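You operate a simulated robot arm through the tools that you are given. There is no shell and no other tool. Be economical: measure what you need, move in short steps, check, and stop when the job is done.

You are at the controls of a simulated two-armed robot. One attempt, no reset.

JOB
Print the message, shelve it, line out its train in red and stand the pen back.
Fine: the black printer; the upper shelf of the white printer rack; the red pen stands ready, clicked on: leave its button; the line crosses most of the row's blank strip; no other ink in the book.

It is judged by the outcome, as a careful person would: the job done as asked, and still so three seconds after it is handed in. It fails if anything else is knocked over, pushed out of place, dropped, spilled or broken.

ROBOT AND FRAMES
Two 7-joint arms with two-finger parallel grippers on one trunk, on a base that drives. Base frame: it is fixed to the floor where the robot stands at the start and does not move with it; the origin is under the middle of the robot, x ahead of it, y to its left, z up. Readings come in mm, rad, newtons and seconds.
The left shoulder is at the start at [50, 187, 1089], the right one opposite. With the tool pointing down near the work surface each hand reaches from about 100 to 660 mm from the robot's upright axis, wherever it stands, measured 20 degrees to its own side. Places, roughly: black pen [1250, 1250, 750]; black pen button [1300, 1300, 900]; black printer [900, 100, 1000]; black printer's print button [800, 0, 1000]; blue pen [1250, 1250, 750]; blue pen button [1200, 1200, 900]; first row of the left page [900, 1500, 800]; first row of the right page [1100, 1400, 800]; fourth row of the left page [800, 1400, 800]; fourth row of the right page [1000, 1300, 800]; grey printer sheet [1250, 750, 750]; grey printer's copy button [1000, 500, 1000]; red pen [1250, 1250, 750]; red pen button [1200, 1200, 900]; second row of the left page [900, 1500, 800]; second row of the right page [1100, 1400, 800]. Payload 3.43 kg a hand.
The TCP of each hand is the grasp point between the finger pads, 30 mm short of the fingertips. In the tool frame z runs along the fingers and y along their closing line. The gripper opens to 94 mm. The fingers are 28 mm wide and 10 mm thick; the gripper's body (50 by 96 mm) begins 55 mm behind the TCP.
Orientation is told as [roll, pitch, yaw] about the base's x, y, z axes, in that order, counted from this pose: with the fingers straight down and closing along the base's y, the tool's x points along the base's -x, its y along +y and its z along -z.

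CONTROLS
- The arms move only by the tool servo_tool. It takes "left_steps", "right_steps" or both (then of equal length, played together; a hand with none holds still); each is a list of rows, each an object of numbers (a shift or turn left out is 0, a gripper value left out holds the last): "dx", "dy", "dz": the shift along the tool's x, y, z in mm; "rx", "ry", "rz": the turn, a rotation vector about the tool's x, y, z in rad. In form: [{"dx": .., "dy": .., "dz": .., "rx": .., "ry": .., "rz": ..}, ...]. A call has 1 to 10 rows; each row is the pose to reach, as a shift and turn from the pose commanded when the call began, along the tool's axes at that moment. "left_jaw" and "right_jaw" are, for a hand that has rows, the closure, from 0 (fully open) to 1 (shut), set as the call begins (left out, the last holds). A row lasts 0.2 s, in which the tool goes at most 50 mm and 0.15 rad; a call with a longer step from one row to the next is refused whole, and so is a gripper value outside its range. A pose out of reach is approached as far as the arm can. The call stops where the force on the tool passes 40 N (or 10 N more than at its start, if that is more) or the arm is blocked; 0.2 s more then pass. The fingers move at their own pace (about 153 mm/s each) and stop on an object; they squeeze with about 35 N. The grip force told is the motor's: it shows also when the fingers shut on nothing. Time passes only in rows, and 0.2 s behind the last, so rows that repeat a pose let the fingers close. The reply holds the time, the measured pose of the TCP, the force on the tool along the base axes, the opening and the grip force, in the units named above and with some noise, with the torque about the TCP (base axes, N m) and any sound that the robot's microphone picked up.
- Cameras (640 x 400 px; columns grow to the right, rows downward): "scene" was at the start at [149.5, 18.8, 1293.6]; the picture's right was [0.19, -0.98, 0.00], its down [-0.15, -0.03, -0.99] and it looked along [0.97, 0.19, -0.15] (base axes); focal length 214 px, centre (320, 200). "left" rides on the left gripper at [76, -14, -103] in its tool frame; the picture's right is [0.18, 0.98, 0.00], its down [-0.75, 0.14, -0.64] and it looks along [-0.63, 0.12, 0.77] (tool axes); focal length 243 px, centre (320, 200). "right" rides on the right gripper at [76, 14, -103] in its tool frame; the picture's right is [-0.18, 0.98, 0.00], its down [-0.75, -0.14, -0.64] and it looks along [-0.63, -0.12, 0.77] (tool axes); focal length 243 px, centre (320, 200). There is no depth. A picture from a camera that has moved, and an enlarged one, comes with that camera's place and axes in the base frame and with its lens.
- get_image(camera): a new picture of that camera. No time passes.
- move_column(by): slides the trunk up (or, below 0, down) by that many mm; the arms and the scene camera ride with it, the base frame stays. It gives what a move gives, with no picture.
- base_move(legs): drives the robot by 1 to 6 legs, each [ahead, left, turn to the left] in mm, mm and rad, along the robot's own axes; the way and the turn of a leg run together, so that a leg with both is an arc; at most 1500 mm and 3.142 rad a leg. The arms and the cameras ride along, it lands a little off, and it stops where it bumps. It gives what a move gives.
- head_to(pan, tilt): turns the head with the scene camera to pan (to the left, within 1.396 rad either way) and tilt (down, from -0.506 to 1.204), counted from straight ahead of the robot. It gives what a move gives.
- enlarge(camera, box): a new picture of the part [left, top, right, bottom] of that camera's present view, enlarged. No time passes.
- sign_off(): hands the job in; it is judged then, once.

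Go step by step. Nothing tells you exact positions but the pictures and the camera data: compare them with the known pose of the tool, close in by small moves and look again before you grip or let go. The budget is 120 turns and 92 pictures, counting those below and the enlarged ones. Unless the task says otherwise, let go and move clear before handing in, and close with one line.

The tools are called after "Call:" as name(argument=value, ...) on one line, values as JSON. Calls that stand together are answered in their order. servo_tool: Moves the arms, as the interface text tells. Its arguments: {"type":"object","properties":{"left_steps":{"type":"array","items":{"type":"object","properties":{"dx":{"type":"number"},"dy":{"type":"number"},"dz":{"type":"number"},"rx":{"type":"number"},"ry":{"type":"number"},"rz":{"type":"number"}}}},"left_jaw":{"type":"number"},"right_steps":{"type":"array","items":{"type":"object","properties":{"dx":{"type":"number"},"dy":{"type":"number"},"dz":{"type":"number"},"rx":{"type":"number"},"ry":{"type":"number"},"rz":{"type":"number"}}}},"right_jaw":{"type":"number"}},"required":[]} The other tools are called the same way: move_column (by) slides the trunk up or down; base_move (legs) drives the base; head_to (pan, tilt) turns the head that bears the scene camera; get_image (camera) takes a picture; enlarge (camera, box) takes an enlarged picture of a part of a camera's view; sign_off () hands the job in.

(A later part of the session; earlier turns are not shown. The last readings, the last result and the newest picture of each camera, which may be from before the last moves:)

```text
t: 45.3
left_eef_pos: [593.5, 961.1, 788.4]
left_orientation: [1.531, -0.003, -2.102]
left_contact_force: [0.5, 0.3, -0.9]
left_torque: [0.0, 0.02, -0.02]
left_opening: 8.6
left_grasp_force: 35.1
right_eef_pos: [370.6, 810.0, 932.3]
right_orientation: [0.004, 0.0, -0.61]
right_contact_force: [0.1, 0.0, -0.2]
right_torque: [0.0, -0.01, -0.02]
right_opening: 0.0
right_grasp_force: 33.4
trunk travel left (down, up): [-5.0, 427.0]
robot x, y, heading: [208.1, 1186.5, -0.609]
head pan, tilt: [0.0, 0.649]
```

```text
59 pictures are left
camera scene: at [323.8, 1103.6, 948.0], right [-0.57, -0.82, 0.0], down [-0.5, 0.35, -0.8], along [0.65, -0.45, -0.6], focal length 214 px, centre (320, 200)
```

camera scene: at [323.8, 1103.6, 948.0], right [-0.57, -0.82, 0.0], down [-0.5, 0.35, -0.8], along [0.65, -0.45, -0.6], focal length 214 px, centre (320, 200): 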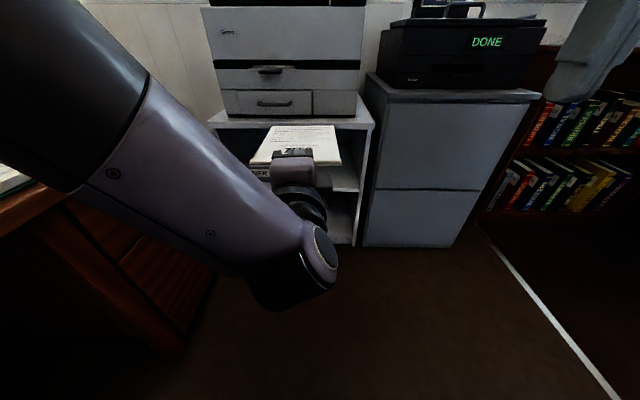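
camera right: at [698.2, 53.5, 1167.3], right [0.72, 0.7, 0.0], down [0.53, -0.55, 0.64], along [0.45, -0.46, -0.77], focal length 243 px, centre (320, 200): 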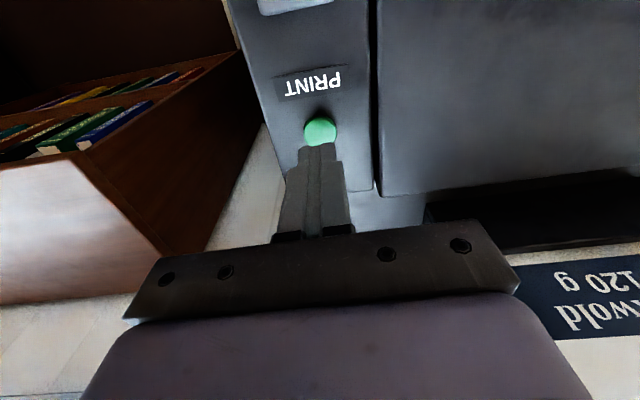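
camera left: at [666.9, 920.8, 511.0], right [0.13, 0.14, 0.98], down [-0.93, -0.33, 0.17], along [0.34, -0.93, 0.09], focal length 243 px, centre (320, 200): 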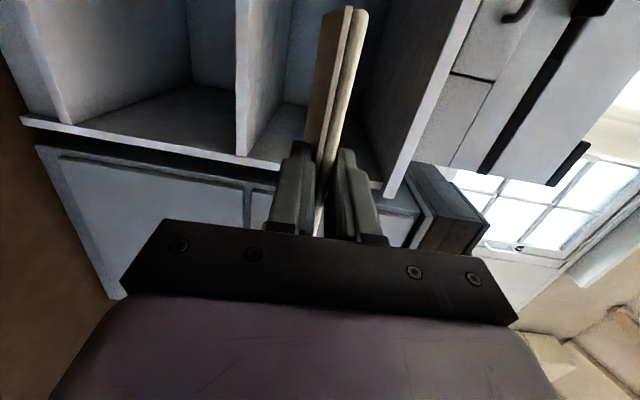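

The commanded pose follows the clipped one, and low poses straight ahead are limited by the wrist. I'll turn the robot left so the left hand can point diagonally to the right at the rack, which needs less wrist bend; first slide right for clearance from the desk, and check the grip.

Call:
enlarge(camera="scene", box=[220, 100, 380, 220])

Call:
base_move(legs=[[0, -450, 0], [0, 0, 0.7]])

Call:
head_to(pan=-0.4, tilt=0.6)

Call:
get_image(camera="scene")

```text
3.33 times, centred on (300, 160) of scene
camera zoom: at [323.8, 1103.6, 948.0], right [-0.57, -0.82, 0.0], down [-0.5, 0.35, -0.8], along [0.65, -0.45, -0.6], focal length 715 px, centre (387, 333)
```

zoom: 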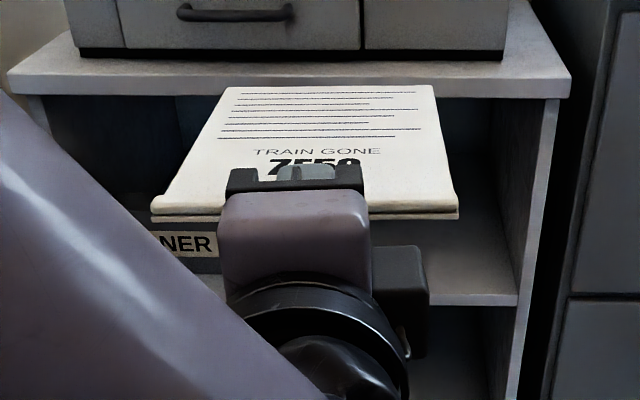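

```text
t: 48.9
left_eef_pos: [376.8, 646.9, 787.1]
left_orientation: [1.531, -0.006, -2.096]
left_contact_force: [0.7, 0.2, -0.7]
left_torque: [0.0, 0.05, 0.03]
left_opening: 8.6
left_grasp_force: 34.7
right_eef_pos: [152.4, 496.0, 933.1]
right_orientation: [0.001, 0.0, -0.604]
right_contact_force: [-0.3, 0.3, 0.2]
right_torque: [-0.02, -0.02, -0.04]
right_opening: 0.0
right_grasp_force: 32.5
trunk travel left (down, up): [-5.0, 427.0]
robot x, y, heading: [-17.0, 866.4, -0.6]
head pan, tilt: [0.0, 0.649]
stopped in leg 1: the robot was blocked; the commanded pose is now the measured one
```

```text
t: 49.8
left_eef_pos: [375.9, 646.7, 787.7]
left_orientation: [1.531, -0.005, -2.097]
left_contact_force: [0.1, -1.6, -0.5]
left_torque: [0.01, 0.01, -0.04]
left_opening: 8.7
left_grasp_force: 34.5
right_eef_pos: [153.5, 494.2, 931.6]
right_orientation: [0.002, -0.001, -0.604]
right_contact_force: [-0.3, 0.3, 0.3]
right_torque: [0.01, -0.04, -0.02]
right_opening: 0.0
right_grasp_force: 33.6
trunk travel left (down, up): [-5.0, 427.0]
robot x, y, heading: [-12.9, 867.6, -0.599]
head pan, tilt: [-0.4, 0.6]
```

```text
57 pictures are left
camera scene: at [82.1, 762.7, 952.3], right [-0.84, -0.54, 0.0], down [-0.31, 0.48, -0.82], along [0.45, -0.69, -0.57], focal length 214 px, centre (320, 200)
```

scene: 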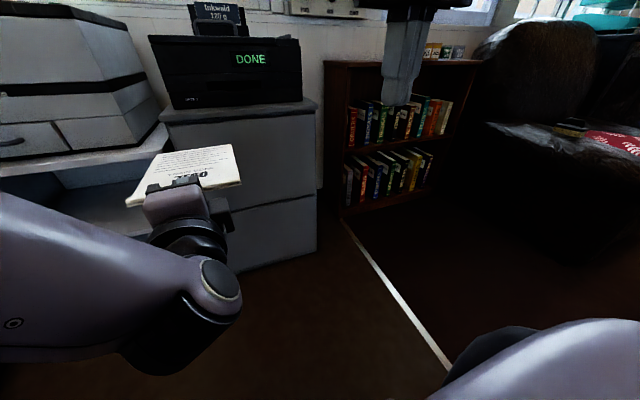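

The slide was blocked on the right by something; let me see what.

Call:
head_to(pan=-1.39, tilt=0.75)

Call:
get_image(camera="scene")

```text
t: 51.0
left_eef_pos: [377.0, 647.0, 787.8]
left_orientation: [1.53, -0.006, -2.098]
left_contact_force: [0.1, 0.2, 0.0]
left_torque: [0.04, 0.0, -0.03]
left_opening: 8.6
left_grasp_force: 35.2
right_eef_pos: [153.4, 494.6, 931.5]
right_orientation: [0.004, 0.0, -0.602]
right_contact_force: [0.6, -0.3, 0.3]
right_torque: [0.0, -0.02, 0.02]
right_opening: 0.1
right_grasp_force: 33.1
trunk travel left (down, up): [-5.0, 427.0]
robot x, y, heading: [-12.1, 869.0, -0.601]
head pan, tilt: [-1.389, 0.75]
```

```text
56 pictures are left
camera scene: at [0.6, 761.4, 939.5], right [-0.91, 0.41, 0.0], down [0.28, 0.62, -0.73], along [-0.3, -0.67, -0.68], focal length 214 px, centre (320, 200)
```

scene: 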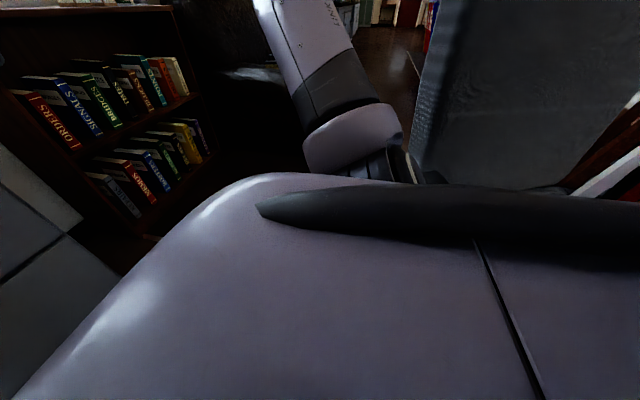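

The right elbow likely brushed a panel behind on the right; nothing has fallen. I'll move ahead away from it and turn left.

Call:
base_move(legs=[[150, 60, 0], [0, 0, 0.7]])

Call:
head_to(pan=-0.5, tilt=0.6)

Call:
get_image(camera="scene")

```text
t: 54.4
left_eef_pos: [585.2, 915.3, 787.4]
left_orientation: [1.531, -0.005, -1.398]
left_contact_force: [0.4, 0.3, 0.0]
left_torque: [0.0, 0.0, 0.03]
left_opening: 8.5
left_grasp_force: 35.0
right_eef_pos: [515.2, 654.9, 931.7]
right_orientation: [0.004, 0.0, 0.097]
right_contact_force: [-0.4, 0.0, -0.3]
right_torque: [0.05, 0.03, -0.01]
right_opening: 0.2
right_grasp_force: 33.4
trunk travel left (down, up): [-5.0, 427.0]
robot x, y, heading: [147.3, 834.2, 0.101]
head pan, tilt: [-1.389, 0.75]
```

```text
t: 55.5
left_eef_pos: [585.3, 913.6, 789.0]
left_orientation: [1.53, -0.006, -1.394]
left_contact_force: [-0.3, 0.6, 0.5]
left_torque: [0.02, -0.03, 0.01]
left_opening: 8.5
left_grasp_force: 35.2
right_eef_pos: [512.7, 655.5, 931.9]
right_orientation: [0.004, 0.001, 0.096]
right_contact_force: [0.3, -0.1, 0.1]
right_torque: [0.03, -0.03, 0.0]
right_opening: 0.0
right_grasp_force: 33.0
trunk travel left (down, up): [-5.0, 427.0]
robot x, y, heading: [144.1, 833.2, 0.104]
head pan, tilt: [-0.499, 0.6]
```

```text
55 pictures are left
camera scene: at [283.8, 806.0, 952.3], right [-0.39, -0.92, 0.0], down [-0.52, 0.22, -0.82], along [0.76, -0.32, -0.57], focal length 214 px, centre (320, 200)
```

scene: 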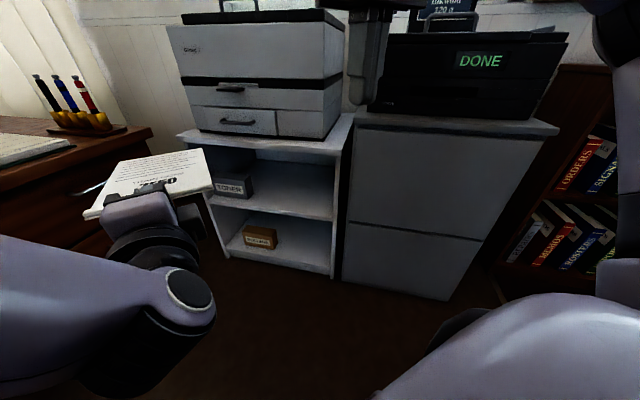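

Now the robot faces +x. I'll yaw the left hand 0.78 rad to the right and pitch it slightly down, then lower.

Call:
servo_tool(left_steps=[{"ry": -0.13, "dz": 10}, {"ry": -0.26, "dz": 20}, {"ry": -0.39, "dz": 30}, {"ry": -0.52, "dz": 40, "dy": -10}, {"ry": -0.65, "dz": 50, "dy": -25}, {"ry": -0.78, "dz": 60, "dy": -40}, {"ry": -0.78, "dz": 70, "dy": -60}, {"ry": -0.78, "dz": 70, "dy": -60}])

Call:
servo_tool(left_steps=[{"dy": -30, "rx": 0.05}, {"dy": -60, "rx": 0.1}, {"dy": -100, "rx": 0.15}, {"dy": -140, "rx": 0.15}, {"dy": -180, "rx": 0.15}, {"dy": -180, "rx": 0.15}])

Call:
get_image(camera="scene")

```text
t: 57.3
left_eef_pos: [604.9, 869.0, 788.2]
left_orientation: [1.545, -0.08, -1.882]
left_contact_force: [-1.1, 0.9, 0.4]
left_torque: [0.0, 0.04, 0.0]
left_opening: 8.8
left_grasp_force: 35.0
left hand out of reach, approached as far as the arm can: row 3, 4, 5, 6, 7, 8
right_eef_pos: [513.5, 655.6, 932.7]
right_orientation: [0.003, 0.001, 0.097]
right_contact_force: [0.3, 0.2, 0.1]
right_torque: [0.01, -0.02, 0.03]
right_opening: 0.2
right_grasp_force: 33.3
trunk travel left (down, up): [-5.0, 427.0]
robot x, y, heading: [150.7, 834.4, 0.101]
head pan, tilt: [-0.499, 0.6]
```

```text
t: 58.4
left_eef_pos: [607.9, 877.5, 669.3]
left_orientation: [1.434, -0.112, -1.801]
left_contact_force: [-0.3, 0.8, -0.3]
left_torque: [0.04, -0.01, -0.02]
left_opening: 8.7
left_grasp_force: 35.0
left hand out of reach, approached as far as the arm can: row 4, 5
right_eef_pos: [514.9, 654.6, 932.1]
right_orientation: [0.003, 0.001, 0.095]
right_contact_force: [0.4, 0.4, -0.8]
right_torque: [0.01, 0.01, 0.0]
right_opening: 0.1
right_grasp_force: 33.3
trunk travel left (down, up): [-5.0, 427.0]
robot x, y, heading: [146.0, 829.8, 0.103]
head pan, tilt: [-0.499, 0.6]
stopped in row 5 (left hand): the arm was blocked; the commanded pose is now the measured one
```

```text
54 pictures are left
camera scene: at [283.7, 806.1, 952.4], right [-0.39, -0.92, 0.0], down [-0.52, 0.22, -0.83], along [0.76, -0.32, -0.56], focal length 214 px, centre (320, 200)
```

scene: 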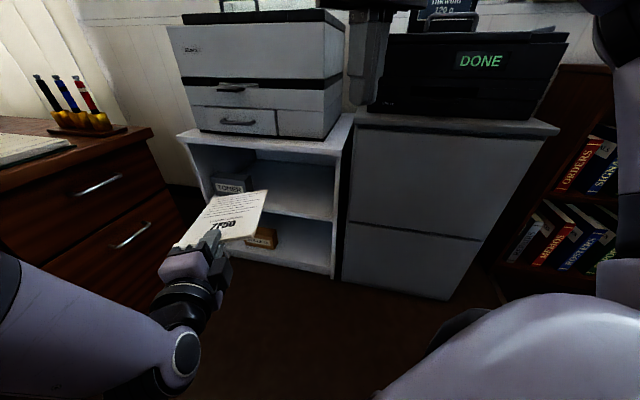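

Rightward yaw is what the wrist limits, so I'll go the other way: point the left hand somewhat left and out to its own side, testing in free space.

Call:
servo_tool(left_steps=[{"dy": 15, "dx": 15, "ry": 0.12, "rz": 0.02}, {"dy": 30, "dx": 30, "ry": 0.25, "rz": 0.03}, {"dy": 50, "dx": 45, "ry": 0.38, "rz": 0.05}, {"dy": 60, "dx": 70, "ry": 0.51, "rz": 0.07}, {"dy": 60, "dx": 100, "ry": 0.64, "rz": 0.08}, {"dy": 60, "dx": 130, "ry": 0.77, "rz": 0.1}, {"dy": 60, "dx": 160, "ry": 0.9, "rz": 0.11}, {"dy": 60, "dx": 160, "ry": 0.9, "rz": 0.11}])

Call:
get_image(camera="scene")

```text
t: 60.2
left_eef_pos: [654.3, 1037.3, 707.6]
left_orientation: [1.444, 0.131, -0.921]
left_contact_force: [-0.4, 0.3, 0.1]
left_torque: [-0.02, 0.02, 0.03]
left_opening: 8.4
left_grasp_force: 35.1
right_eef_pos: [514.0, 655.1, 930.7]
right_orientation: [0.004, 0.001, 0.096]
right_contact_force: [-0.7, -0.3, 0.2]
right_torque: [-0.02, 0.01, 0.02]
right_opening: 0.1
right_grasp_force: 32.8
trunk travel left (down, up): [-5.0, 427.0]
robot x, y, heading: [146.0, 835.2, 0.099]
head pan, tilt: [-0.499, 0.6]
```

```text
53 pictures are left
camera scene: at [283.9, 806.1, 952.3], right [-0.39, -0.92, 0.0], down [-0.52, 0.22, -0.83], along [0.76, -0.32, -0.56], focal length 214 px, centre (320, 200)
```

scene: 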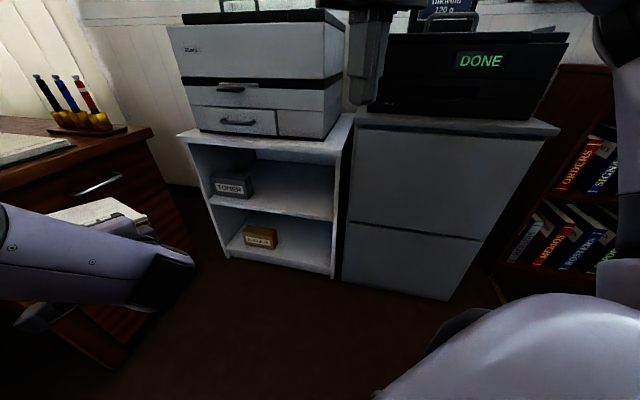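

That pose is freely reached. Now level the roll and lower toward shelf height here in the open.

Call:
servo_tool(left_steps=[{"dy": -40, "rz": -0.06}, {"dy": -80, "rz": -0.13}, {"dy": -120, "rz": -0.13}, {"dy": -160, "rz": -0.13}, {"dy": -200, "rz": -0.13}, {"dy": -235, "rz": -0.13}, {"dy": -265, "rz": -0.13}, {"dy": -265, "rz": -0.13}])

Call:
get_image(camera="scene")

```text
t: 62.0
left_eef_pos: [606.8, 1043.3, 449.7]
left_orientation: [1.444, -0.001, -0.908]
left_contact_force: [0.7, 0.5, 0.4]
left_torque: [-0.04, 0.03, 0.01]
left_opening: 8.8
left_grasp_force: 35.0
right_eef_pos: [513.1, 654.9, 931.8]
right_orientation: [0.005, 0.0, 0.098]
right_contact_force: [-0.6, 0.3, -0.5]
right_torque: [-0.01, 0.0, -0.04]
right_opening: 0.4
right_grasp_force: 33.0
trunk travel left (down, up): [-5.0, 427.0]
robot x, y, heading: [146.1, 831.5, 0.096]
head pan, tilt: [-0.499, 0.6]
```

```text
52 pictures are left
camera scene: at [283.9, 806.1, 952.3], right [-0.39, -0.92, 0.0], down [-0.52, 0.22, -0.83], along [0.76, -0.32, -0.56], focal length 214 px, centre (320, 200)
```

scene: 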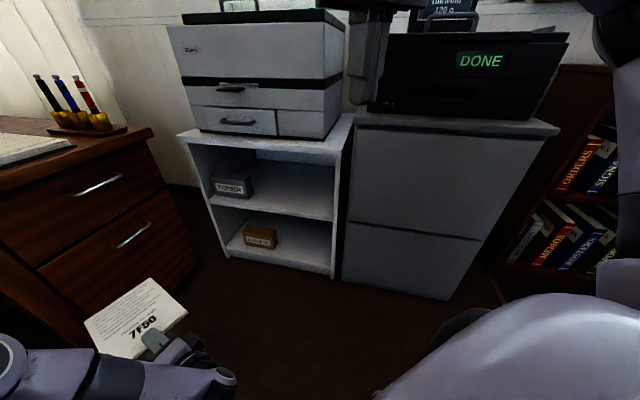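

Shelf height is reachable in this pose (z≈450). Now re-measure the rack from this unobstructed view.

Call:
enlarge(camera="scene", box=[165, 110, 365, 290])

```text
2.22 times, centred on (265, 200) of scene
camera zoom: at [283.9, 806.1, 952.3], right [-0.39, -0.92, 0.0], down [-0.52, 0.22, -0.83], along [0.76, -0.32, -0.56], focal length 477 px, centre (442, 200)
```

zoom: 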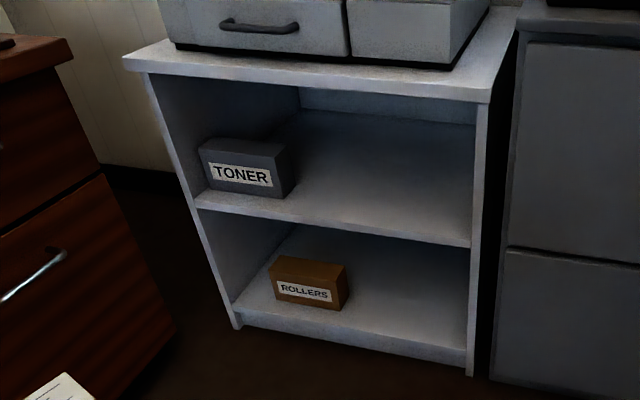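

Shelf height refines to z≈400 with ~380 mm free right of the TONER box. Before driving in, I'll check where the left elbow sits.

Call:
head_to(pan=0.7, tilt=0.9)

Call:
get_image(camera="scene")

```text
t: 63.4
left_eef_pos: [606.7, 1043.1, 448.8]
left_orientation: [1.446, 0.0, -0.907]
left_contact_force: [0.5, -0.7, 0.2]
left_torque: [-0.02, 0.02, -0.02]
left_opening: 8.6
left_grasp_force: 35.0
right_eef_pos: [514.4, 655.2, 932.2]
right_orientation: [0.005, 0.0, 0.096]
right_contact_force: [0.7, 0.8, 0.9]
right_torque: [-0.01, -0.02, 0.0]
right_opening: 0.0
right_grasp_force: 33.1
trunk travel left (down, up): [-5.0, 427.0]
robot x, y, heading: [146.7, 834.5, 0.099]
head pan, tilt: [0.7, 0.901]
```

```text
50 pictures are left
camera scene: at [255.3, 894.6, 927.6], right [0.72, -0.7, 0.0], down [-0.55, -0.56, -0.62], along [0.43, 0.44, -0.78], focal length 214 px, centre (320, 200)
```

scene: 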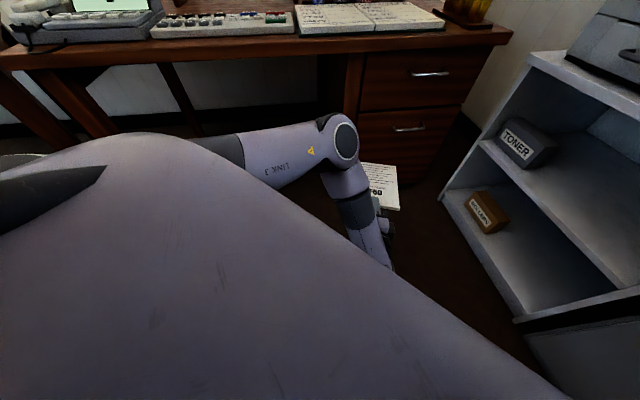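

The elbow is too far forward for entering the rack; I'll extend the hand along its pointing direction to straighten the arm, and look again.

Call:
servo_tool(left_steps=[{"dz": 30, "dy": 3}, {"dz": 60, "dy": 6}, {"dz": 90, "dy": 10}, {"dz": 120, "dy": 14}, {"dz": 145, "dy": 17}, {"dz": 145, "dy": 17}])

Call:
get_image(camera="scene")

```text
t: 64.8
left_eef_pos: [721.0, 1133.3, 449.9]
left_orientation: [1.446, -0.002, -0.908]
left_contact_force: [-0.2, -1.2, 0.1]
left_torque: [-0.03, 0.05, -0.01]
left_opening: 8.3
left_grasp_force: 35.3
right_eef_pos: [514.3, 656.3, 932.4]
right_orientation: [0.003, 0.002, 0.098]
right_contact_force: [0.2, 0.1, 0.0]
right_torque: [-0.01, 0.01, 0.02]
right_opening: 0.0
right_grasp_force: 32.8
trunk travel left (down, up): [-5.0, 427.0]
robot x, y, heading: [144.9, 834.6, 0.095]
head pan, tilt: [0.7, 0.901]
```

```text
49 pictures are left
camera scene: at [255.2, 894.7, 927.5], right [0.72, -0.7, 0.0], down [-0.55, -0.56, -0.62], along [0.43, 0.44, -0.78], focal length 214 px, centre (320, 200)
```

scene: 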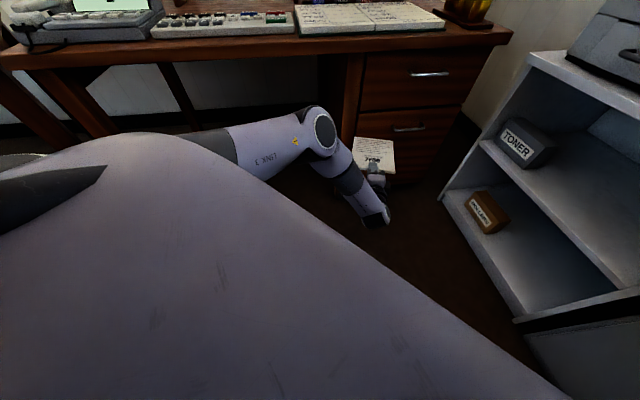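

Good direction, but I need a bit more reach, so base position should be further back. I'll retract the hand, turn the robot in two stages around obstacles and stage it before the rack.

Call:
servo_tool(left_steps=[{"dz": -40, "dy": -4}, {"dz": -80, "dy": -9}, {"dz": -120, "dy": -14}, {"dz": -145, "dy": -17}])

Call:
base_move(legs=[[0, 0, -0.6], [67, 283, 0], [0, 0, -0.7], [-59, 183, 0]])

Call:
head_to(pan=0.5, tilt=0.75)

Call:
get_image(camera="scene")

```text
t: 65.8
left_eef_pos: [603.7, 1042.3, 449.1]
left_orientation: [1.446, 0.0, -0.906]
left_contact_force: [0.1, -0.3, -0.6]
left_torque: [-0.03, -0.03, 0.02]
left_opening: 8.5
left_grasp_force: 34.9
right_eef_pos: [513.0, 654.7, 932.5]
right_orientation: [0.004, 0.0, 0.096]
right_contact_force: [-1.0, -0.3, 0.5]
right_torque: [-0.02, -0.02, 0.0]
right_opening: 0.2
right_grasp_force: 32.7
trunk travel left (down, up): [-5.0, 427.0]
robot x, y, heading: [143.7, 837.1, 0.094]
head pan, tilt: [0.7, 0.901]
```

```text
t: 74.3
left_eef_pos: [811.0, 777.4, 449.0]
left_orientation: [1.444, 0.0, -2.221]
left_contact_force: [0.0, 0.0, 0.6]
left_torque: [0.03, 0.02, -0.01]
left_opening: 8.5
left_grasp_force: 35.0
right_eef_pos: [414.4, 765.4, 931.8]
right_orientation: [0.004, 0.0, -1.215]
right_contact_force: [0.1, 0.1, 0.4]
right_torque: [0.02, 0.01, -0.01]
right_opening: 0.0
right_grasp_force: 32.3
trunk travel left (down, up): [-5.0, 427.0]
robot x, y, heading: [490.0, 1169.7, -1.218]
head pan, tilt: [0.7, 0.901]
```

```text
t: 75.0
left_eef_pos: [811.4, 776.2, 449.0]
left_orientation: [1.446, -0.002, -2.219]
left_contact_force: [-0.1, 0.4, -0.6]
left_torque: [-0.01, 0.02, 0.0]
left_opening: 8.7
left_grasp_force: 34.4
right_eef_pos: [413.5, 765.2, 932.4]
right_orientation: [0.004, 0.0, -1.217]
right_contact_force: [0.3, 0.5, -0.4]
right_torque: [0.02, 0.03, 0.0]
right_opening: 0.0
right_grasp_force: 32.8
trunk travel left (down, up): [-5.0, 427.0]
robot x, y, heading: [494.5, 1168.6, -1.219]
head pan, tilt: [0.499, 0.75]
```

```text
48 pictures are left
camera scene: at [574.8, 1059.8, 939.4], right [-0.66, -0.76, 0.0], down [-0.52, 0.45, -0.73], along [0.55, -0.48, -0.68], focal length 214 px, centre (320, 200)
```

scene: 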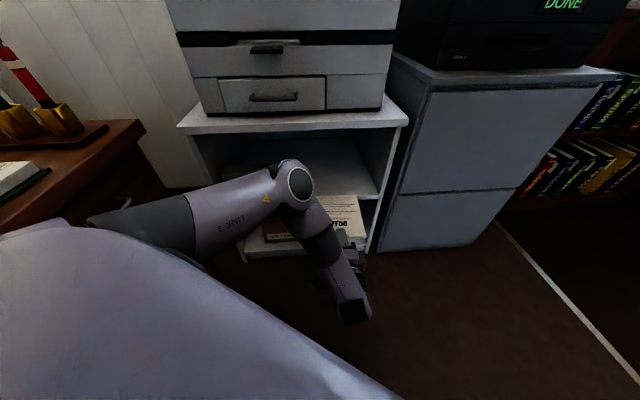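

Aligned laterally (≈190 mm from the right panel), ~230 mm in front of the rack. Extending partway, slightly higher, and checking clearance with the hand camera.

Call:
servo_tool(left_steps=[{"dy": 15}, {"dz": 30, "dy": 24}, {"dz": 60, "dy": 28}, {"dz": 90, "dy": 32}, {"dz": 120, "dy": 35}, {"dz": 145, "dy": 38}, {"dz": 145, "dy": 38}])

Call:
get_image(camera="scene")

Call:
get_image(camera="left")

```text
t: 76.6
left_eef_pos: [929.0, 686.0, 468.3]
left_orientation: [1.445, 0.0, -2.219]
left_contact_force: [0.0, 0.5, -0.7]
left_torque: [-0.03, 0.03, 0.0]
left_opening: 8.6
left_grasp_force: 35.1
right_eef_pos: [413.0, 764.6, 931.6]
right_orientation: [0.004, 0.0, -1.217]
right_contact_force: [0.0, -0.3, 0.4]
right_torque: [-0.02, 0.0, -0.02]
right_opening: 0.0
right_grasp_force: 33.2
trunk travel left (down, up): [-5.0, 427.0]
robot x, y, heading: [493.1, 1163.9, -1.209]
head pan, tilt: [0.499, 0.75]
```

```text
47 pictures are left
camera scene: at [574.8, 1059.7, 939.4], right [-0.66, -0.76, 0.0], down [-0.52, 0.45, -0.73], along [0.55, -0.48, -0.68], focal length 214 px, centre (320, 200)
```

scene: 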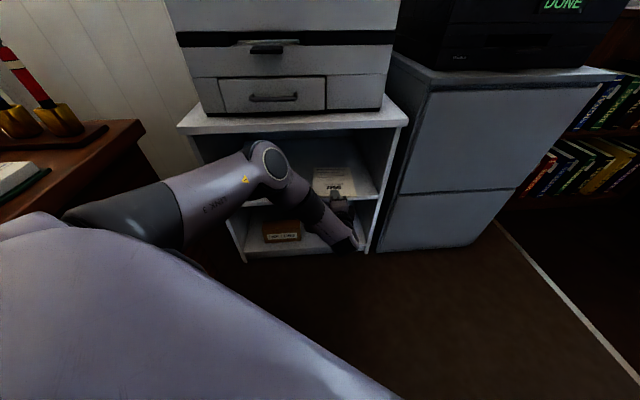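

```text
46 pictures are left
camera left: at [892.6, 809.8, 467.1], right [0.21, 0.07, 0.98], down [-0.95, -0.23, 0.22], along [0.24, -0.97, 0.02], focal length 243 px, centre (320, 200)
```

left: 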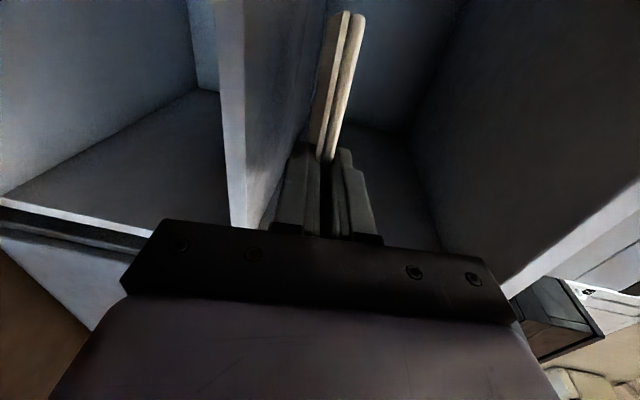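

The sheet clears the shelf and the elbow is well in front of the rack. Driving along the insertion direction 115 mm.

Call:
base_move(legs=[[97, 62, 0]])

Call:
get_image(camera="scene")

Call:
get_image(camera="left")

```text
t: 77.9
left_eef_pos: [1021.1, 617.5, 468.7]
left_orientation: [1.446, 0.0, -2.22]
left_contact_force: [0.2, 0.9, -0.3]
left_torque: [-0.02, 0.01, 0.0]
left_opening: 8.6
left_grasp_force: 35.0
right_eef_pos: [504.6, 694.5, 932.9]
right_orientation: [0.003, -0.001, -1.217]
right_contact_force: [-0.9, 0.2, 0.5]
right_torque: [-0.01, -0.03, -0.02]
right_opening: 0.0
right_grasp_force: 31.8
trunk travel left (down, up): [-5.0, 427.0]
robot x, y, heading: [586.5, 1098.8, -1.211]
head pan, tilt: [0.499, 0.75]
```

```text
45 pictures are left
camera scene: at [666.4, 989.8, 939.5], right [-0.66, -0.76, 0.0], down [-0.52, 0.45, -0.73], along [0.55, -0.48, -0.68], focal length 214 px, centre (320, 200)
```

scene: 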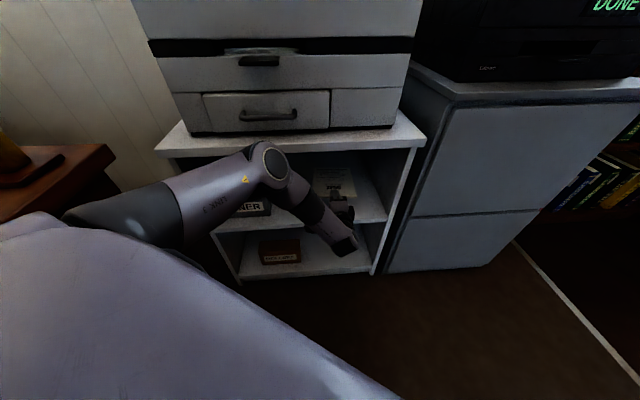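

```text
44 pictures are left
camera left: at [984.0, 740.2, 467.1], right [0.21, 0.07, 0.98], down [-0.95, -0.23, 0.22], along [0.24, -0.97, 0.02], focal length 243 px, centre (320, 200)
```

left: 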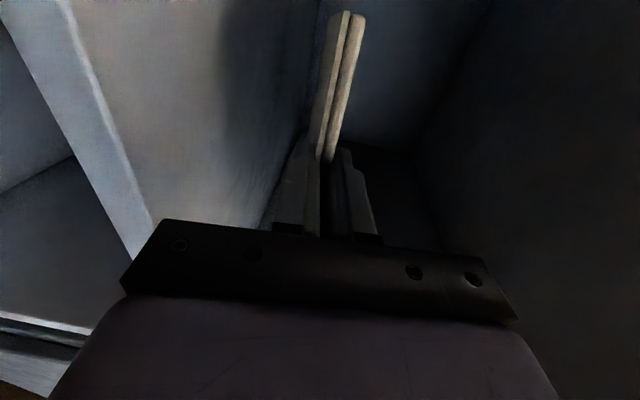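

TCP is ~35 mm inside the shelf front. Lowering slowly until the sheet's far end touches the shelf.

Call:
servo_tool(left_steps=[{"dy": -15}, {"dy": -25}, {"dy": -32}, {"dy": -37}, {"dy": -41}, {"dy": -44}])

Call:
get_image(camera="left")

Call:
enlarge(camera="scene", box=[200, 120, 440, 300])

```text
t: 79.3
left_eef_pos: [1016.8, 620.3, 425.9]
left_orientation: [1.448, 0.0, -2.22]
left_contact_force: [0.9, -1.9, 1.2]
left_torque: [-0.17, -0.42, -0.13]
left_opening: 8.6
left_grasp_force: 34.9
right_eef_pos: [504.1, 694.2, 932.1]
right_orientation: [0.003, -0.001, -1.217]
right_contact_force: [0.6, 0.0, -0.1]
right_torque: [0.02, 0.03, 0.01]
right_opening: 0.0
right_grasp_force: 33.2
trunk travel left (down, up): [-5.0, 427.0]
robot x, y, heading: [585.9, 1098.3, -1.21]
head pan, tilt: [0.499, 0.75]
```

```text
43 pictures are left
camera left: at [979.4, 743.4, 424.0], right [0.21, 0.07, 0.98], down [-0.95, -0.23, 0.22], along [0.24, -0.97, 0.02], focal length 243 px, centre (320, 200)
```

left: 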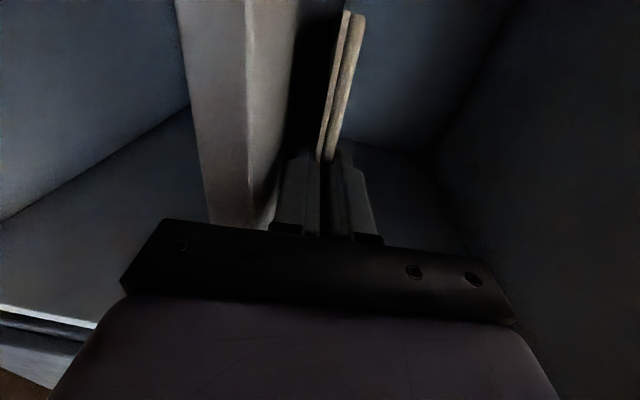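

```text
2.22 times, centred on (320, 210) of scene
camera zoom: at [666.3, 989.9, 939.5], right [-0.66, -0.76, 0.0], down [-0.52, 0.45, -0.73], along [0.55, -0.48, -0.68], focal length 477 px, centre (320, 178)
```

zoom: 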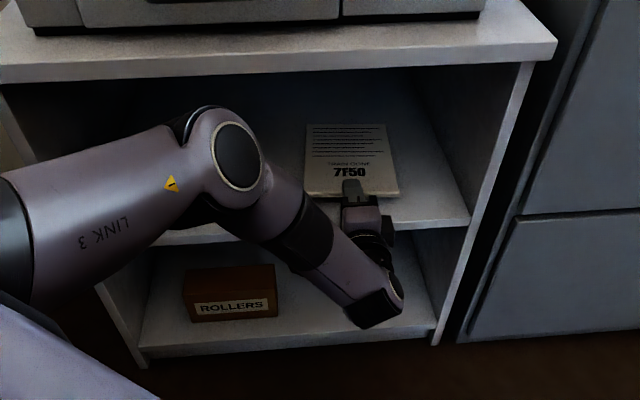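

The far end touches the shelf (≈397). Opening slightly, and backing out along the tool.

Call:
servo_tool(left_steps=[{"dy": -2}, {"dy": -2}, {"dy": -2}], left_jaw=0.8)

Call:
servo_tool(left_steps=[{"dz": -15}, {"dz": -30}, {"dz": -30}])

Call:
enlarge(camera="scene", box=[260, 140, 420, 260])

```text
t: 80.1
left_eef_pos: [1016.6, 620.6, 423.7]
left_orientation: [1.444, 0.001, -2.218]
left_contact_force: [1.2, 1.1, 3.1]
left_torque: [0.0, -0.01, -0.02]
left_opening: 17.5
left_grasp_force: 0.1
right_eef_pos: [504.8, 695.2, 932.0]
right_orientation: [0.003, 0.0, -1.216]
right_contact_force: [0.1, -0.4, 0.0]
right_torque: [0.02, 0.01, 0.02]
right_opening: 0.0
right_grasp_force: 33.3
trunk travel left (down, up): [-5.0, 427.0]
robot x, y, heading: [581.5, 1094.0, -1.213]
head pan, tilt: [0.499, 0.75]
```

```text
t: 80.9
left_eef_pos: [993.4, 638.9, 426.0]
left_orientation: [1.444, -0.001, -2.217]
left_contact_force: [0.7, 0.2, -0.2]
left_torque: [0.0, 0.0, 0.0]
left_opening: 19.0
left_grasp_force: 0.3
right_eef_pos: [505.1, 695.6, 931.8]
right_orientation: [0.003, 0.0, -1.216]
right_contact_force: [-0.2, -0.5, -0.1]
right_torque: [0.03, -0.02, 0.0]
right_opening: 0.0
right_grasp_force: 32.7
trunk travel left (down, up): [-5.0, 427.0]
robot x, y, heading: [584.6, 1094.5, -1.215]
head pan, tilt: [0.499, 0.75]
```

```text
3.33 times, centred on (340, 200) of scene
camera zoom: at [666.4, 989.8, 939.4], right [-0.66, -0.76, 0.0], down [-0.52, 0.45, -0.73], along [0.55, -0.48, -0.68], focal length 715 px, centre (253, 200)
```

zoom: 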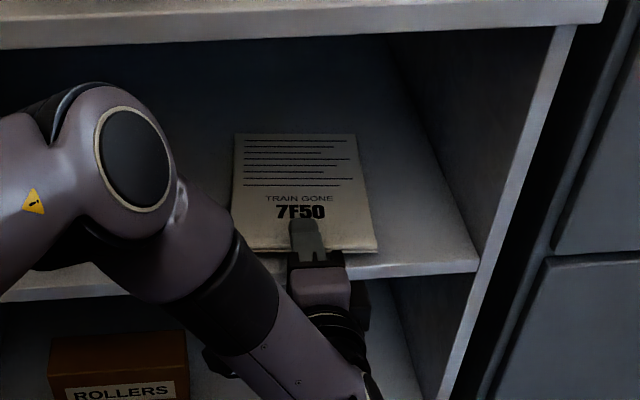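

The sheet drags with the lower finger. Better: re-grip, pull it until its front edge overhangs the shelf, release there (lower finger can drop in front of the shelf edge), then push it in with closed fingers.

Call:
servo_tool(left_steps=[{"dy": 2}, {"dy": 3}, {"dy": 4}], left_jaw=1)

Call:
servo_tool(left_steps=[{"dz": -20, "dy": -2}, {"dz": -40, "dy": -4}, {"dz": -60, "dy": -6}, {"dz": -80, "dy": -8}, {"dz": -80, "dy": -8}])

Call:
enlarge(camera="scene", box=[260, 150, 420, 270])

Call:
get_image(camera="left")

```text
t: 81.7
left_eef_pos: [992.4, 636.8, 429.9]
left_orientation: [1.445, 0.0, -2.218]
left_contact_force: [0.2, 0.3, 0.8]
left_torque: [-0.02, -0.09, -0.04]
left_opening: 8.8
left_grasp_force: 35.3
right_eef_pos: [505.4, 696.8, 932.2]
right_orientation: [0.005, 0.0, -1.218]
right_contact_force: [-0.3, 0.2, 0.5]
right_torque: [0.03, 0.02, 0.01]
right_opening: 0.1
right_grasp_force: 32.7
trunk travel left (down, up): [-5.0, 427.0]
robot x, y, heading: [584.1, 1095.7, -1.215]
head pan, tilt: [0.499, 0.75]
```

```text
t: 82.9
left_eef_pos: [928.6, 686.4, 431.8]
left_orientation: [1.446, 0.0, -2.219]
left_contact_force: [0.4, 0.8, -1.1]
left_torque: [0.0, -0.01, 0.0]
left_opening: 8.5
left_grasp_force: 35.0
right_eef_pos: [505.3, 695.3, 932.4]
right_orientation: [0.004, 0.001, -1.217]
right_contact_force: [-0.4, 0.3, 0.1]
right_torque: [-0.02, 0.01, -0.02]
right_opening: 0.1
right_grasp_force: 33.6
trunk travel left (down, up): [-5.0, 427.0]
robot x, y, heading: [583.6, 1097.8, -1.213]
head pan, tilt: [0.499, 0.75]
```

```text
3.33 times, centred on (340, 210) of scene
camera zoom: at [666.4, 989.8, 939.4], right [-0.66, -0.76, 0.0], down [-0.52, 0.45, -0.73], along [0.55, -0.48, -0.68], focal length 715 px, centre (253, 167)
```

zoom: 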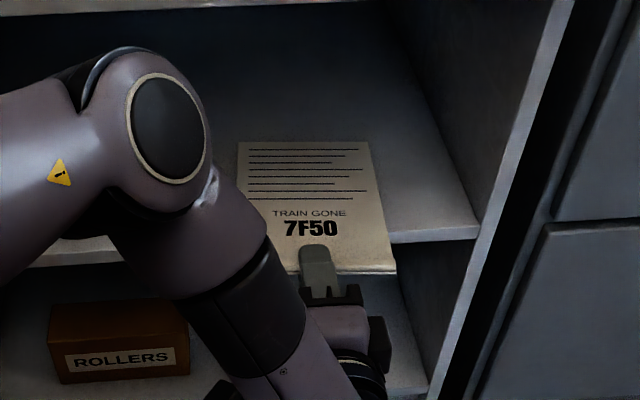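

```text
39 pictures are left
camera left: at [892.3, 809.4, 431.3], right [0.21, 0.07, 0.98], down [-0.95, -0.23, 0.22], along [0.24, -0.97, 0.02], focal length 243 px, centre (320, 200)
```

left: 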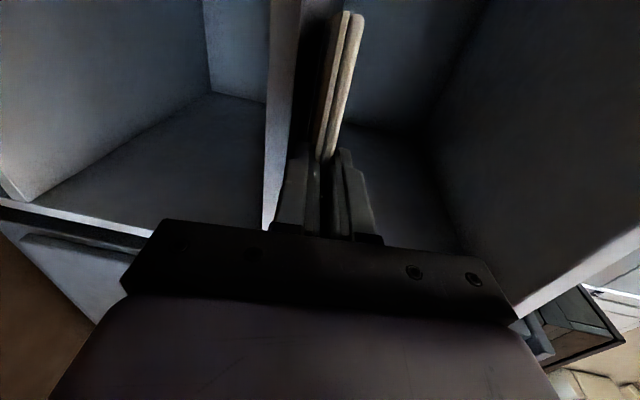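

The fingertips are now ~30–50 mm outside the shelf edge with the sheet still mostly over the shelf. Level the hand, lower until the sheet lies on the shelf, and check force.

Call:
servo_tool(left_steps=[{"rx": -0.06, "dy": -8}, {"rx": -0.12, "dy": -16}, {"rx": -0.12, "dy": -22}, {"rx": -0.12, "dy": -25}, {"rx": -0.12, "dy": -27}])

Call:
enlarge(camera="scene", box=[260, 150, 420, 270])

```text
t: 84.1
left_eef_pos: [928.6, 685.0, 412.3]
left_orientation: [1.577, -0.008, -2.214]
left_contact_force: [0.2, 0.5, -0.4]
left_torque: [0.06, 0.01, 0.0]
left_opening: 8.7
left_grasp_force: 35.3
right_eef_pos: [504.5, 695.1, 932.6]
right_orientation: [0.004, -0.001, -1.218]
right_contact_force: [0.5, -0.5, -0.2]
right_torque: [0.02, -0.05, 0.01]
right_opening: 0.1
right_grasp_force: 32.8
trunk travel left (down, up): [-5.0, 427.0]
robot x, y, heading: [582.9, 1097.8, -1.21]
head pan, tilt: [0.499, 0.75]
```

```text
3.33 times, centred on (340, 210) of scene
camera zoom: at [666.0, 990.5, 939.9], right [-0.66, -0.76, 0.0], down [-0.51, 0.45, -0.73], along [0.55, -0.48, -0.68], focal length 715 px, centre (253, 167)
```

zoom: 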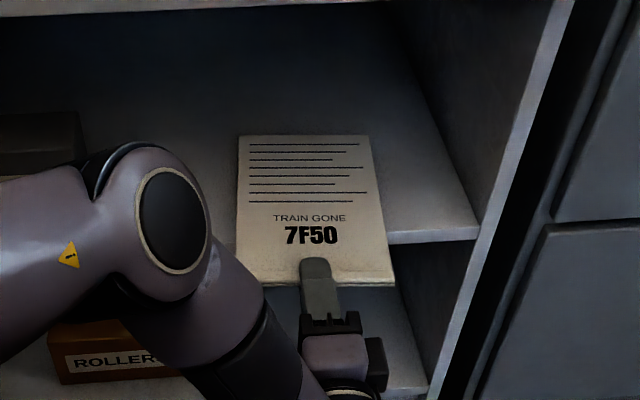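

Call:
servo_tool(left_steps=[{"dy": -4}, {"dy": -8}, {"dy": -8}])

Call:
get_image(camera="left")

```text
t: 84.9
left_eef_pos: [930.2, 684.1, 404.2]
left_orientation: [1.58, -0.004, -2.213]
left_contact_force: [-0.4, 0.5, 1.6]
left_torque: [0.06, -0.14, 0.01]
left_opening: 8.7
left_grasp_force: 35.0
right_eef_pos: [505.0, 695.0, 932.0]
right_orientation: [0.004, 0.001, -1.216]
right_contact_force: [0.5, -0.1, 0.0]
right_torque: [-0.02, -0.02, -0.01]
right_opening: 0.4
right_grasp_force: 33.6
trunk travel left (down, up): [-5.0, 427.0]
robot x, y, heading: [584.4, 1098.9, -1.213]
head pan, tilt: [0.499, 0.75]
```

```text
37 pictures are left
camera left: at [893.3, 806.3, 388.0], right [0.11, 0.16, 0.98], down [-0.97, -0.22, 0.14], along [0.23, -0.96, 0.13], focal length 243 px, centre (320, 200)
```

left: 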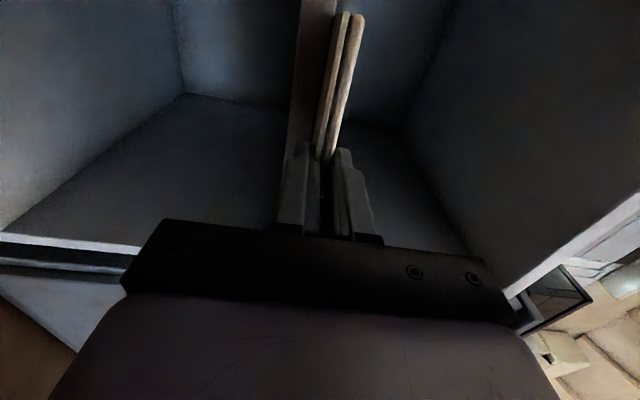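

Light contact: the sheet lies on the shelf. Opening and backing out.

Call:
servo_tool(left_steps=[{"dy": 0}, {"dy": 0}, {"dy": 0}], left_jaw=0.6)

Call:
servo_tool(left_steps=[{"dz": -20}, {"dz": -45}, {"dz": -70}, {"dz": -70}])

Call:
enlarge(camera="scene", box=[220, 130, 420, 280])

```text
t: 85.7
left_eef_pos: [930.5, 683.9, 403.8]
left_orientation: [1.579, -0.006, -2.215]
left_contact_force: [0.4, 0.3, 0.0]
left_torque: [-0.01, 0.01, 0.03]
left_opening: 37.4
left_grasp_force: 0.0
right_eef_pos: [504.9, 696.0, 932.8]
right_orientation: [0.003, -0.002, -1.218]
right_contact_force: [-0.3, 0.4, 0.5]
right_torque: [-0.01, -0.01, -0.03]
right_opening: 0.0
right_grasp_force: 33.3
trunk travel left (down, up): [-5.0, 427.0]
robot x, y, heading: [582.0, 1098.2, -1.211]
head pan, tilt: [0.499, 0.75]
```

```text
t: 86.6
left_eef_pos: [936.1, 701.4, 430.8]
left_orientation: [1.733, -0.053, -2.099]
left_contact_force: [0.1, 0.3, 0.2]
left_torque: [0.01, 0.0, 0.0]
left_opening: 37.4
left_grasp_force: 0.6
right_eef_pos: [504.9, 693.6, 930.8]
right_orientation: [0.0, 0.0, -1.216]
right_contact_force: [-0.1, 0.1, 0.0]
right_torque: [0.04, 0.0, 0.02]
right_opening: 0.0
right_grasp_force: 32.9
trunk travel left (down, up): [-5.0, 427.0]
robot x, y, heading: [584.8, 1099.6, -1.212]
head pan, tilt: [0.499, 0.75]
stopped in row 4 (left hand): the arm was blocked; the commanded pose is now the measured one
```

```text
2.67 times, centred on (320, 205) of scene
camera zoom: at [666.4, 989.7, 938.6], right [-0.66, -0.76, 0.0], down [-0.52, 0.45, -0.73], along [0.55, -0.48, -0.68], focal length 572 px, centre (320, 187)
```

zoom: 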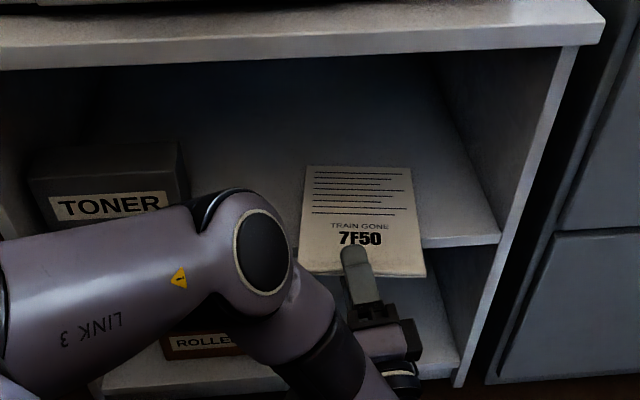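

The arm retreat was blocked (self-limits) and the hand tipped up. I'll restore the level pose, then back out with the base instead.

Call:
servo_tool(left_steps=[{"dy": -8, "rx": 0.05, "ry": -0.03, "rz": 0.015}, {"dy": -16, "rx": 0.1, "ry": -0.07, "rz": 0.03}, {"dy": -25, "rx": 0.15, "ry": -0.1, "rz": 0.05}, {"dy": -25, "rx": 0.15, "ry": -0.1, "rz": 0.05}])

Call:
enlarge(camera="scene", box=[220, 130, 420, 280])

```text
t: 87.6
left_eef_pos: [942.2, 693.9, 410.6]
left_orientation: [1.596, -0.001, -2.19]
left_contact_force: [0.1, -1.2, 0.0]
left_torque: [0.02, 0.0, -0.02]
left_opening: 37.7
left_grasp_force: 0.1
right_eef_pos: [504.4, 693.4, 931.9]
right_orientation: [0.003, 0.001, -1.217]
right_contact_force: [-0.4, -1.0, 0.2]
right_torque: [-0.03, 0.0, 0.02]
right_opening: 0.1
right_grasp_force: 33.1
trunk travel left (down, up): [-5.0, 427.0]
robot x, y, heading: [581.3, 1101.7, -1.216]
head pan, tilt: [0.499, 0.75]
```

```text
2.67 times, centred on (320, 205) of scene
camera zoom: at [666.6, 988.9, 939.3], right [-0.66, -0.76, 0.0], down [-0.52, 0.45, -0.73], along [0.55, -0.48, -0.68], focal length 572 px, centre (320, 187)
```

zoom: 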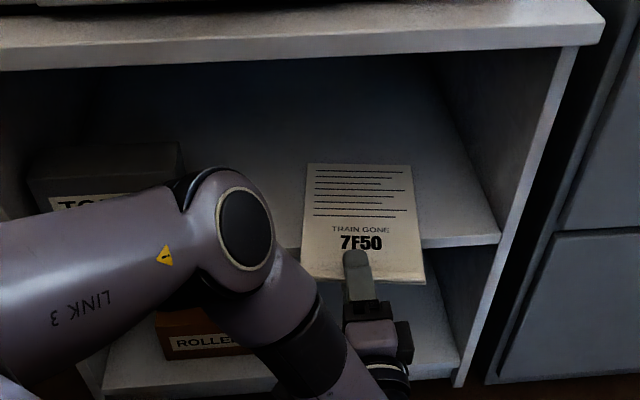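

The sheet rests flat; fingers are clear above and below. Backing out with the base.

Call:
base_move(legs=[[-80, -51, 0]])

Call:
enlarge(camera="scene", box=[220, 110, 420, 260])

```text
t: 88.7
left_eef_pos: [866.5, 751.3, 411.2]
left_orientation: [1.597, 0.0, -2.188]
left_contact_force: [-1.0, -0.7, -0.4]
left_torque: [0.01, 0.02, 0.03]
left_opening: 37.6
left_grasp_force: 0.1
right_eef_pos: [429.7, 751.6, 930.8]
right_orientation: [0.002, 0.001, -1.217]
right_contact_force: [0.1, -0.3, 0.5]
right_torque: [0.02, 0.02, 0.02]
right_opening: 0.0
right_grasp_force: 32.5
trunk travel left (down, up): [-5.0, 427.0]
robot x, y, heading: [510.3, 1154.1, -1.211]
head pan, tilt: [0.499, 0.75]
```

```text
2.67 times, centred on (320, 185) of scene
camera zoom: at [591.1, 1046.6, 939.5], right [-0.66, -0.76, 0.0], down [-0.52, 0.45, -0.73], along [0.55, -0.48, -0.68], focal length 572 px, centre (320, 240)
```

zoom: 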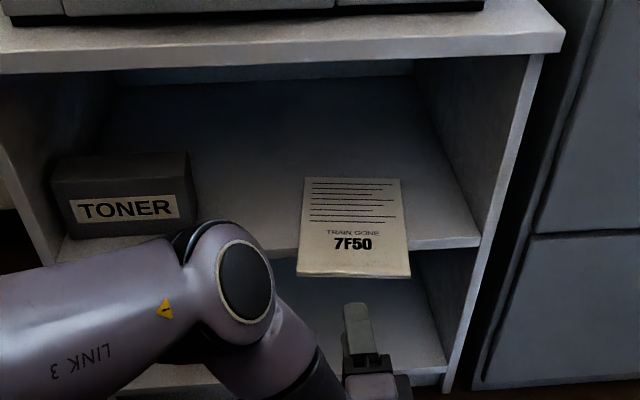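

The sheet is free, overhanging ~45 mm. Closing the fingers and pushing its edge in by driving forward.

Call:
servo_tool(left_steps=[{"dy": 0}, {"dy": 0}, {"dy": 0}], left_jaw=1)

Call:
base_move(legs=[[76, 49, 0]])

Call:
enlarge(camera="scene", box=[220, 120, 420, 270])

```text
t: 89.5
left_eef_pos: [867.6, 752.1, 412.1]
left_orientation: [1.599, -0.001, -2.188]
left_contact_force: [-0.3, 0.3, -0.1]
left_torque: [0.01, 0.0, 0.0]
left_opening: 0.0
left_grasp_force: 33.3
right_eef_pos: [430.8, 752.6, 931.8]
right_orientation: [0.003, -0.001, -1.216]
right_contact_force: [0.4, 0.4, -0.4]
right_torque: [0.04, 0.02, -0.01]
right_opening: 0.0
right_grasp_force: 33.3
trunk travel left (down, up): [-5.0, 427.0]
robot x, y, heading: [504.1, 1156.4, -1.213]
head pan, tilt: [0.499, 0.75]
```

```text
t: 90.6
left_eef_pos: [939.8, 697.7, 410.3]
left_orientation: [1.597, 0.0, -2.187]
left_contact_force: [0.2, -0.1, 0.1]
left_torque: [0.0, 0.0, -0.03]
left_opening: 0.0
left_grasp_force: 32.7
right_eef_pos: [500.6, 698.5, 932.4]
right_orientation: [0.004, 0.001, -1.215]
right_contact_force: [0.2, -0.9, -0.7]
right_torque: [0.0, 0.01, 0.02]
right_opening: 0.0
right_grasp_force: 32.8
trunk travel left (down, up): [-5.0, 427.0]
robot x, y, heading: [581.0, 1103.8, -1.213]
head pan, tilt: [0.499, 0.75]
```

```text
2.67 times, centred on (320, 195) of scene
camera zoom: at [662.5, 992.8, 939.3], right [-0.65, -0.76, 0.0], down [-0.52, 0.45, -0.73], along [0.55, -0.48, -0.68], focal length 572 px, centre (320, 213)
```

zoom: 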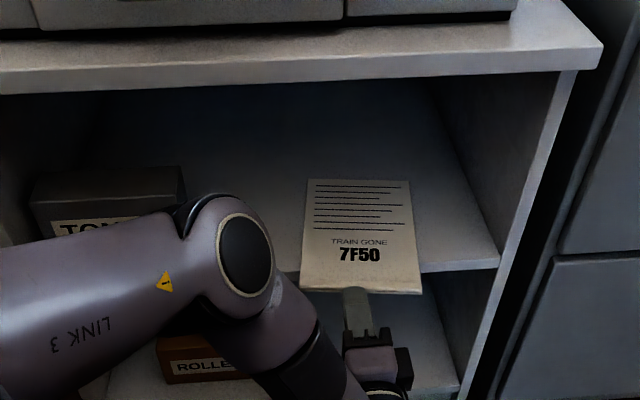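

Contact seems made at the front edge; continue pushing.

Call:
base_move(legs=[[42, 27, 0]])

Call:
enlarge(camera="scene", box=[220, 120, 420, 270])

```text
t: 91.6
left_eef_pos: [979.7, 667.8, 411.2]
left_orientation: [1.6, 0.0, -2.189]
left_contact_force: [-0.2, 0.1, -0.1]
left_torque: [0.0, -0.02, 0.0]
left_opening: 0.0
left_grasp_force: 33.9
right_eef_pos: [543.2, 667.9, 932.1]
right_orientation: [0.003, 0.0, -1.216]
right_contact_force: [-0.2, 0.9, -0.3]
right_torque: [-0.03, 0.02, 0.0]
right_opening: 0.0
right_grasp_force: 33.2
trunk travel left (down, up): [-5.0, 427.0]
robot x, y, heading: [618.7, 1070.1, -1.212]
head pan, tilt: [0.499, 0.75]
```

```text
2.67 times, centred on (320, 195) of scene
camera zoom: at [702.8, 962.7, 939.5], right [-0.65, -0.76, 0.0], down [-0.52, 0.45, -0.73], along [0.55, -0.48, -0.68], focal length 572 px, centre (320, 213)
```

zoom: 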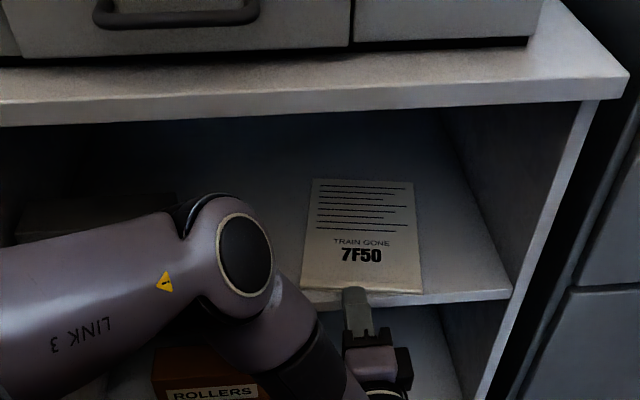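

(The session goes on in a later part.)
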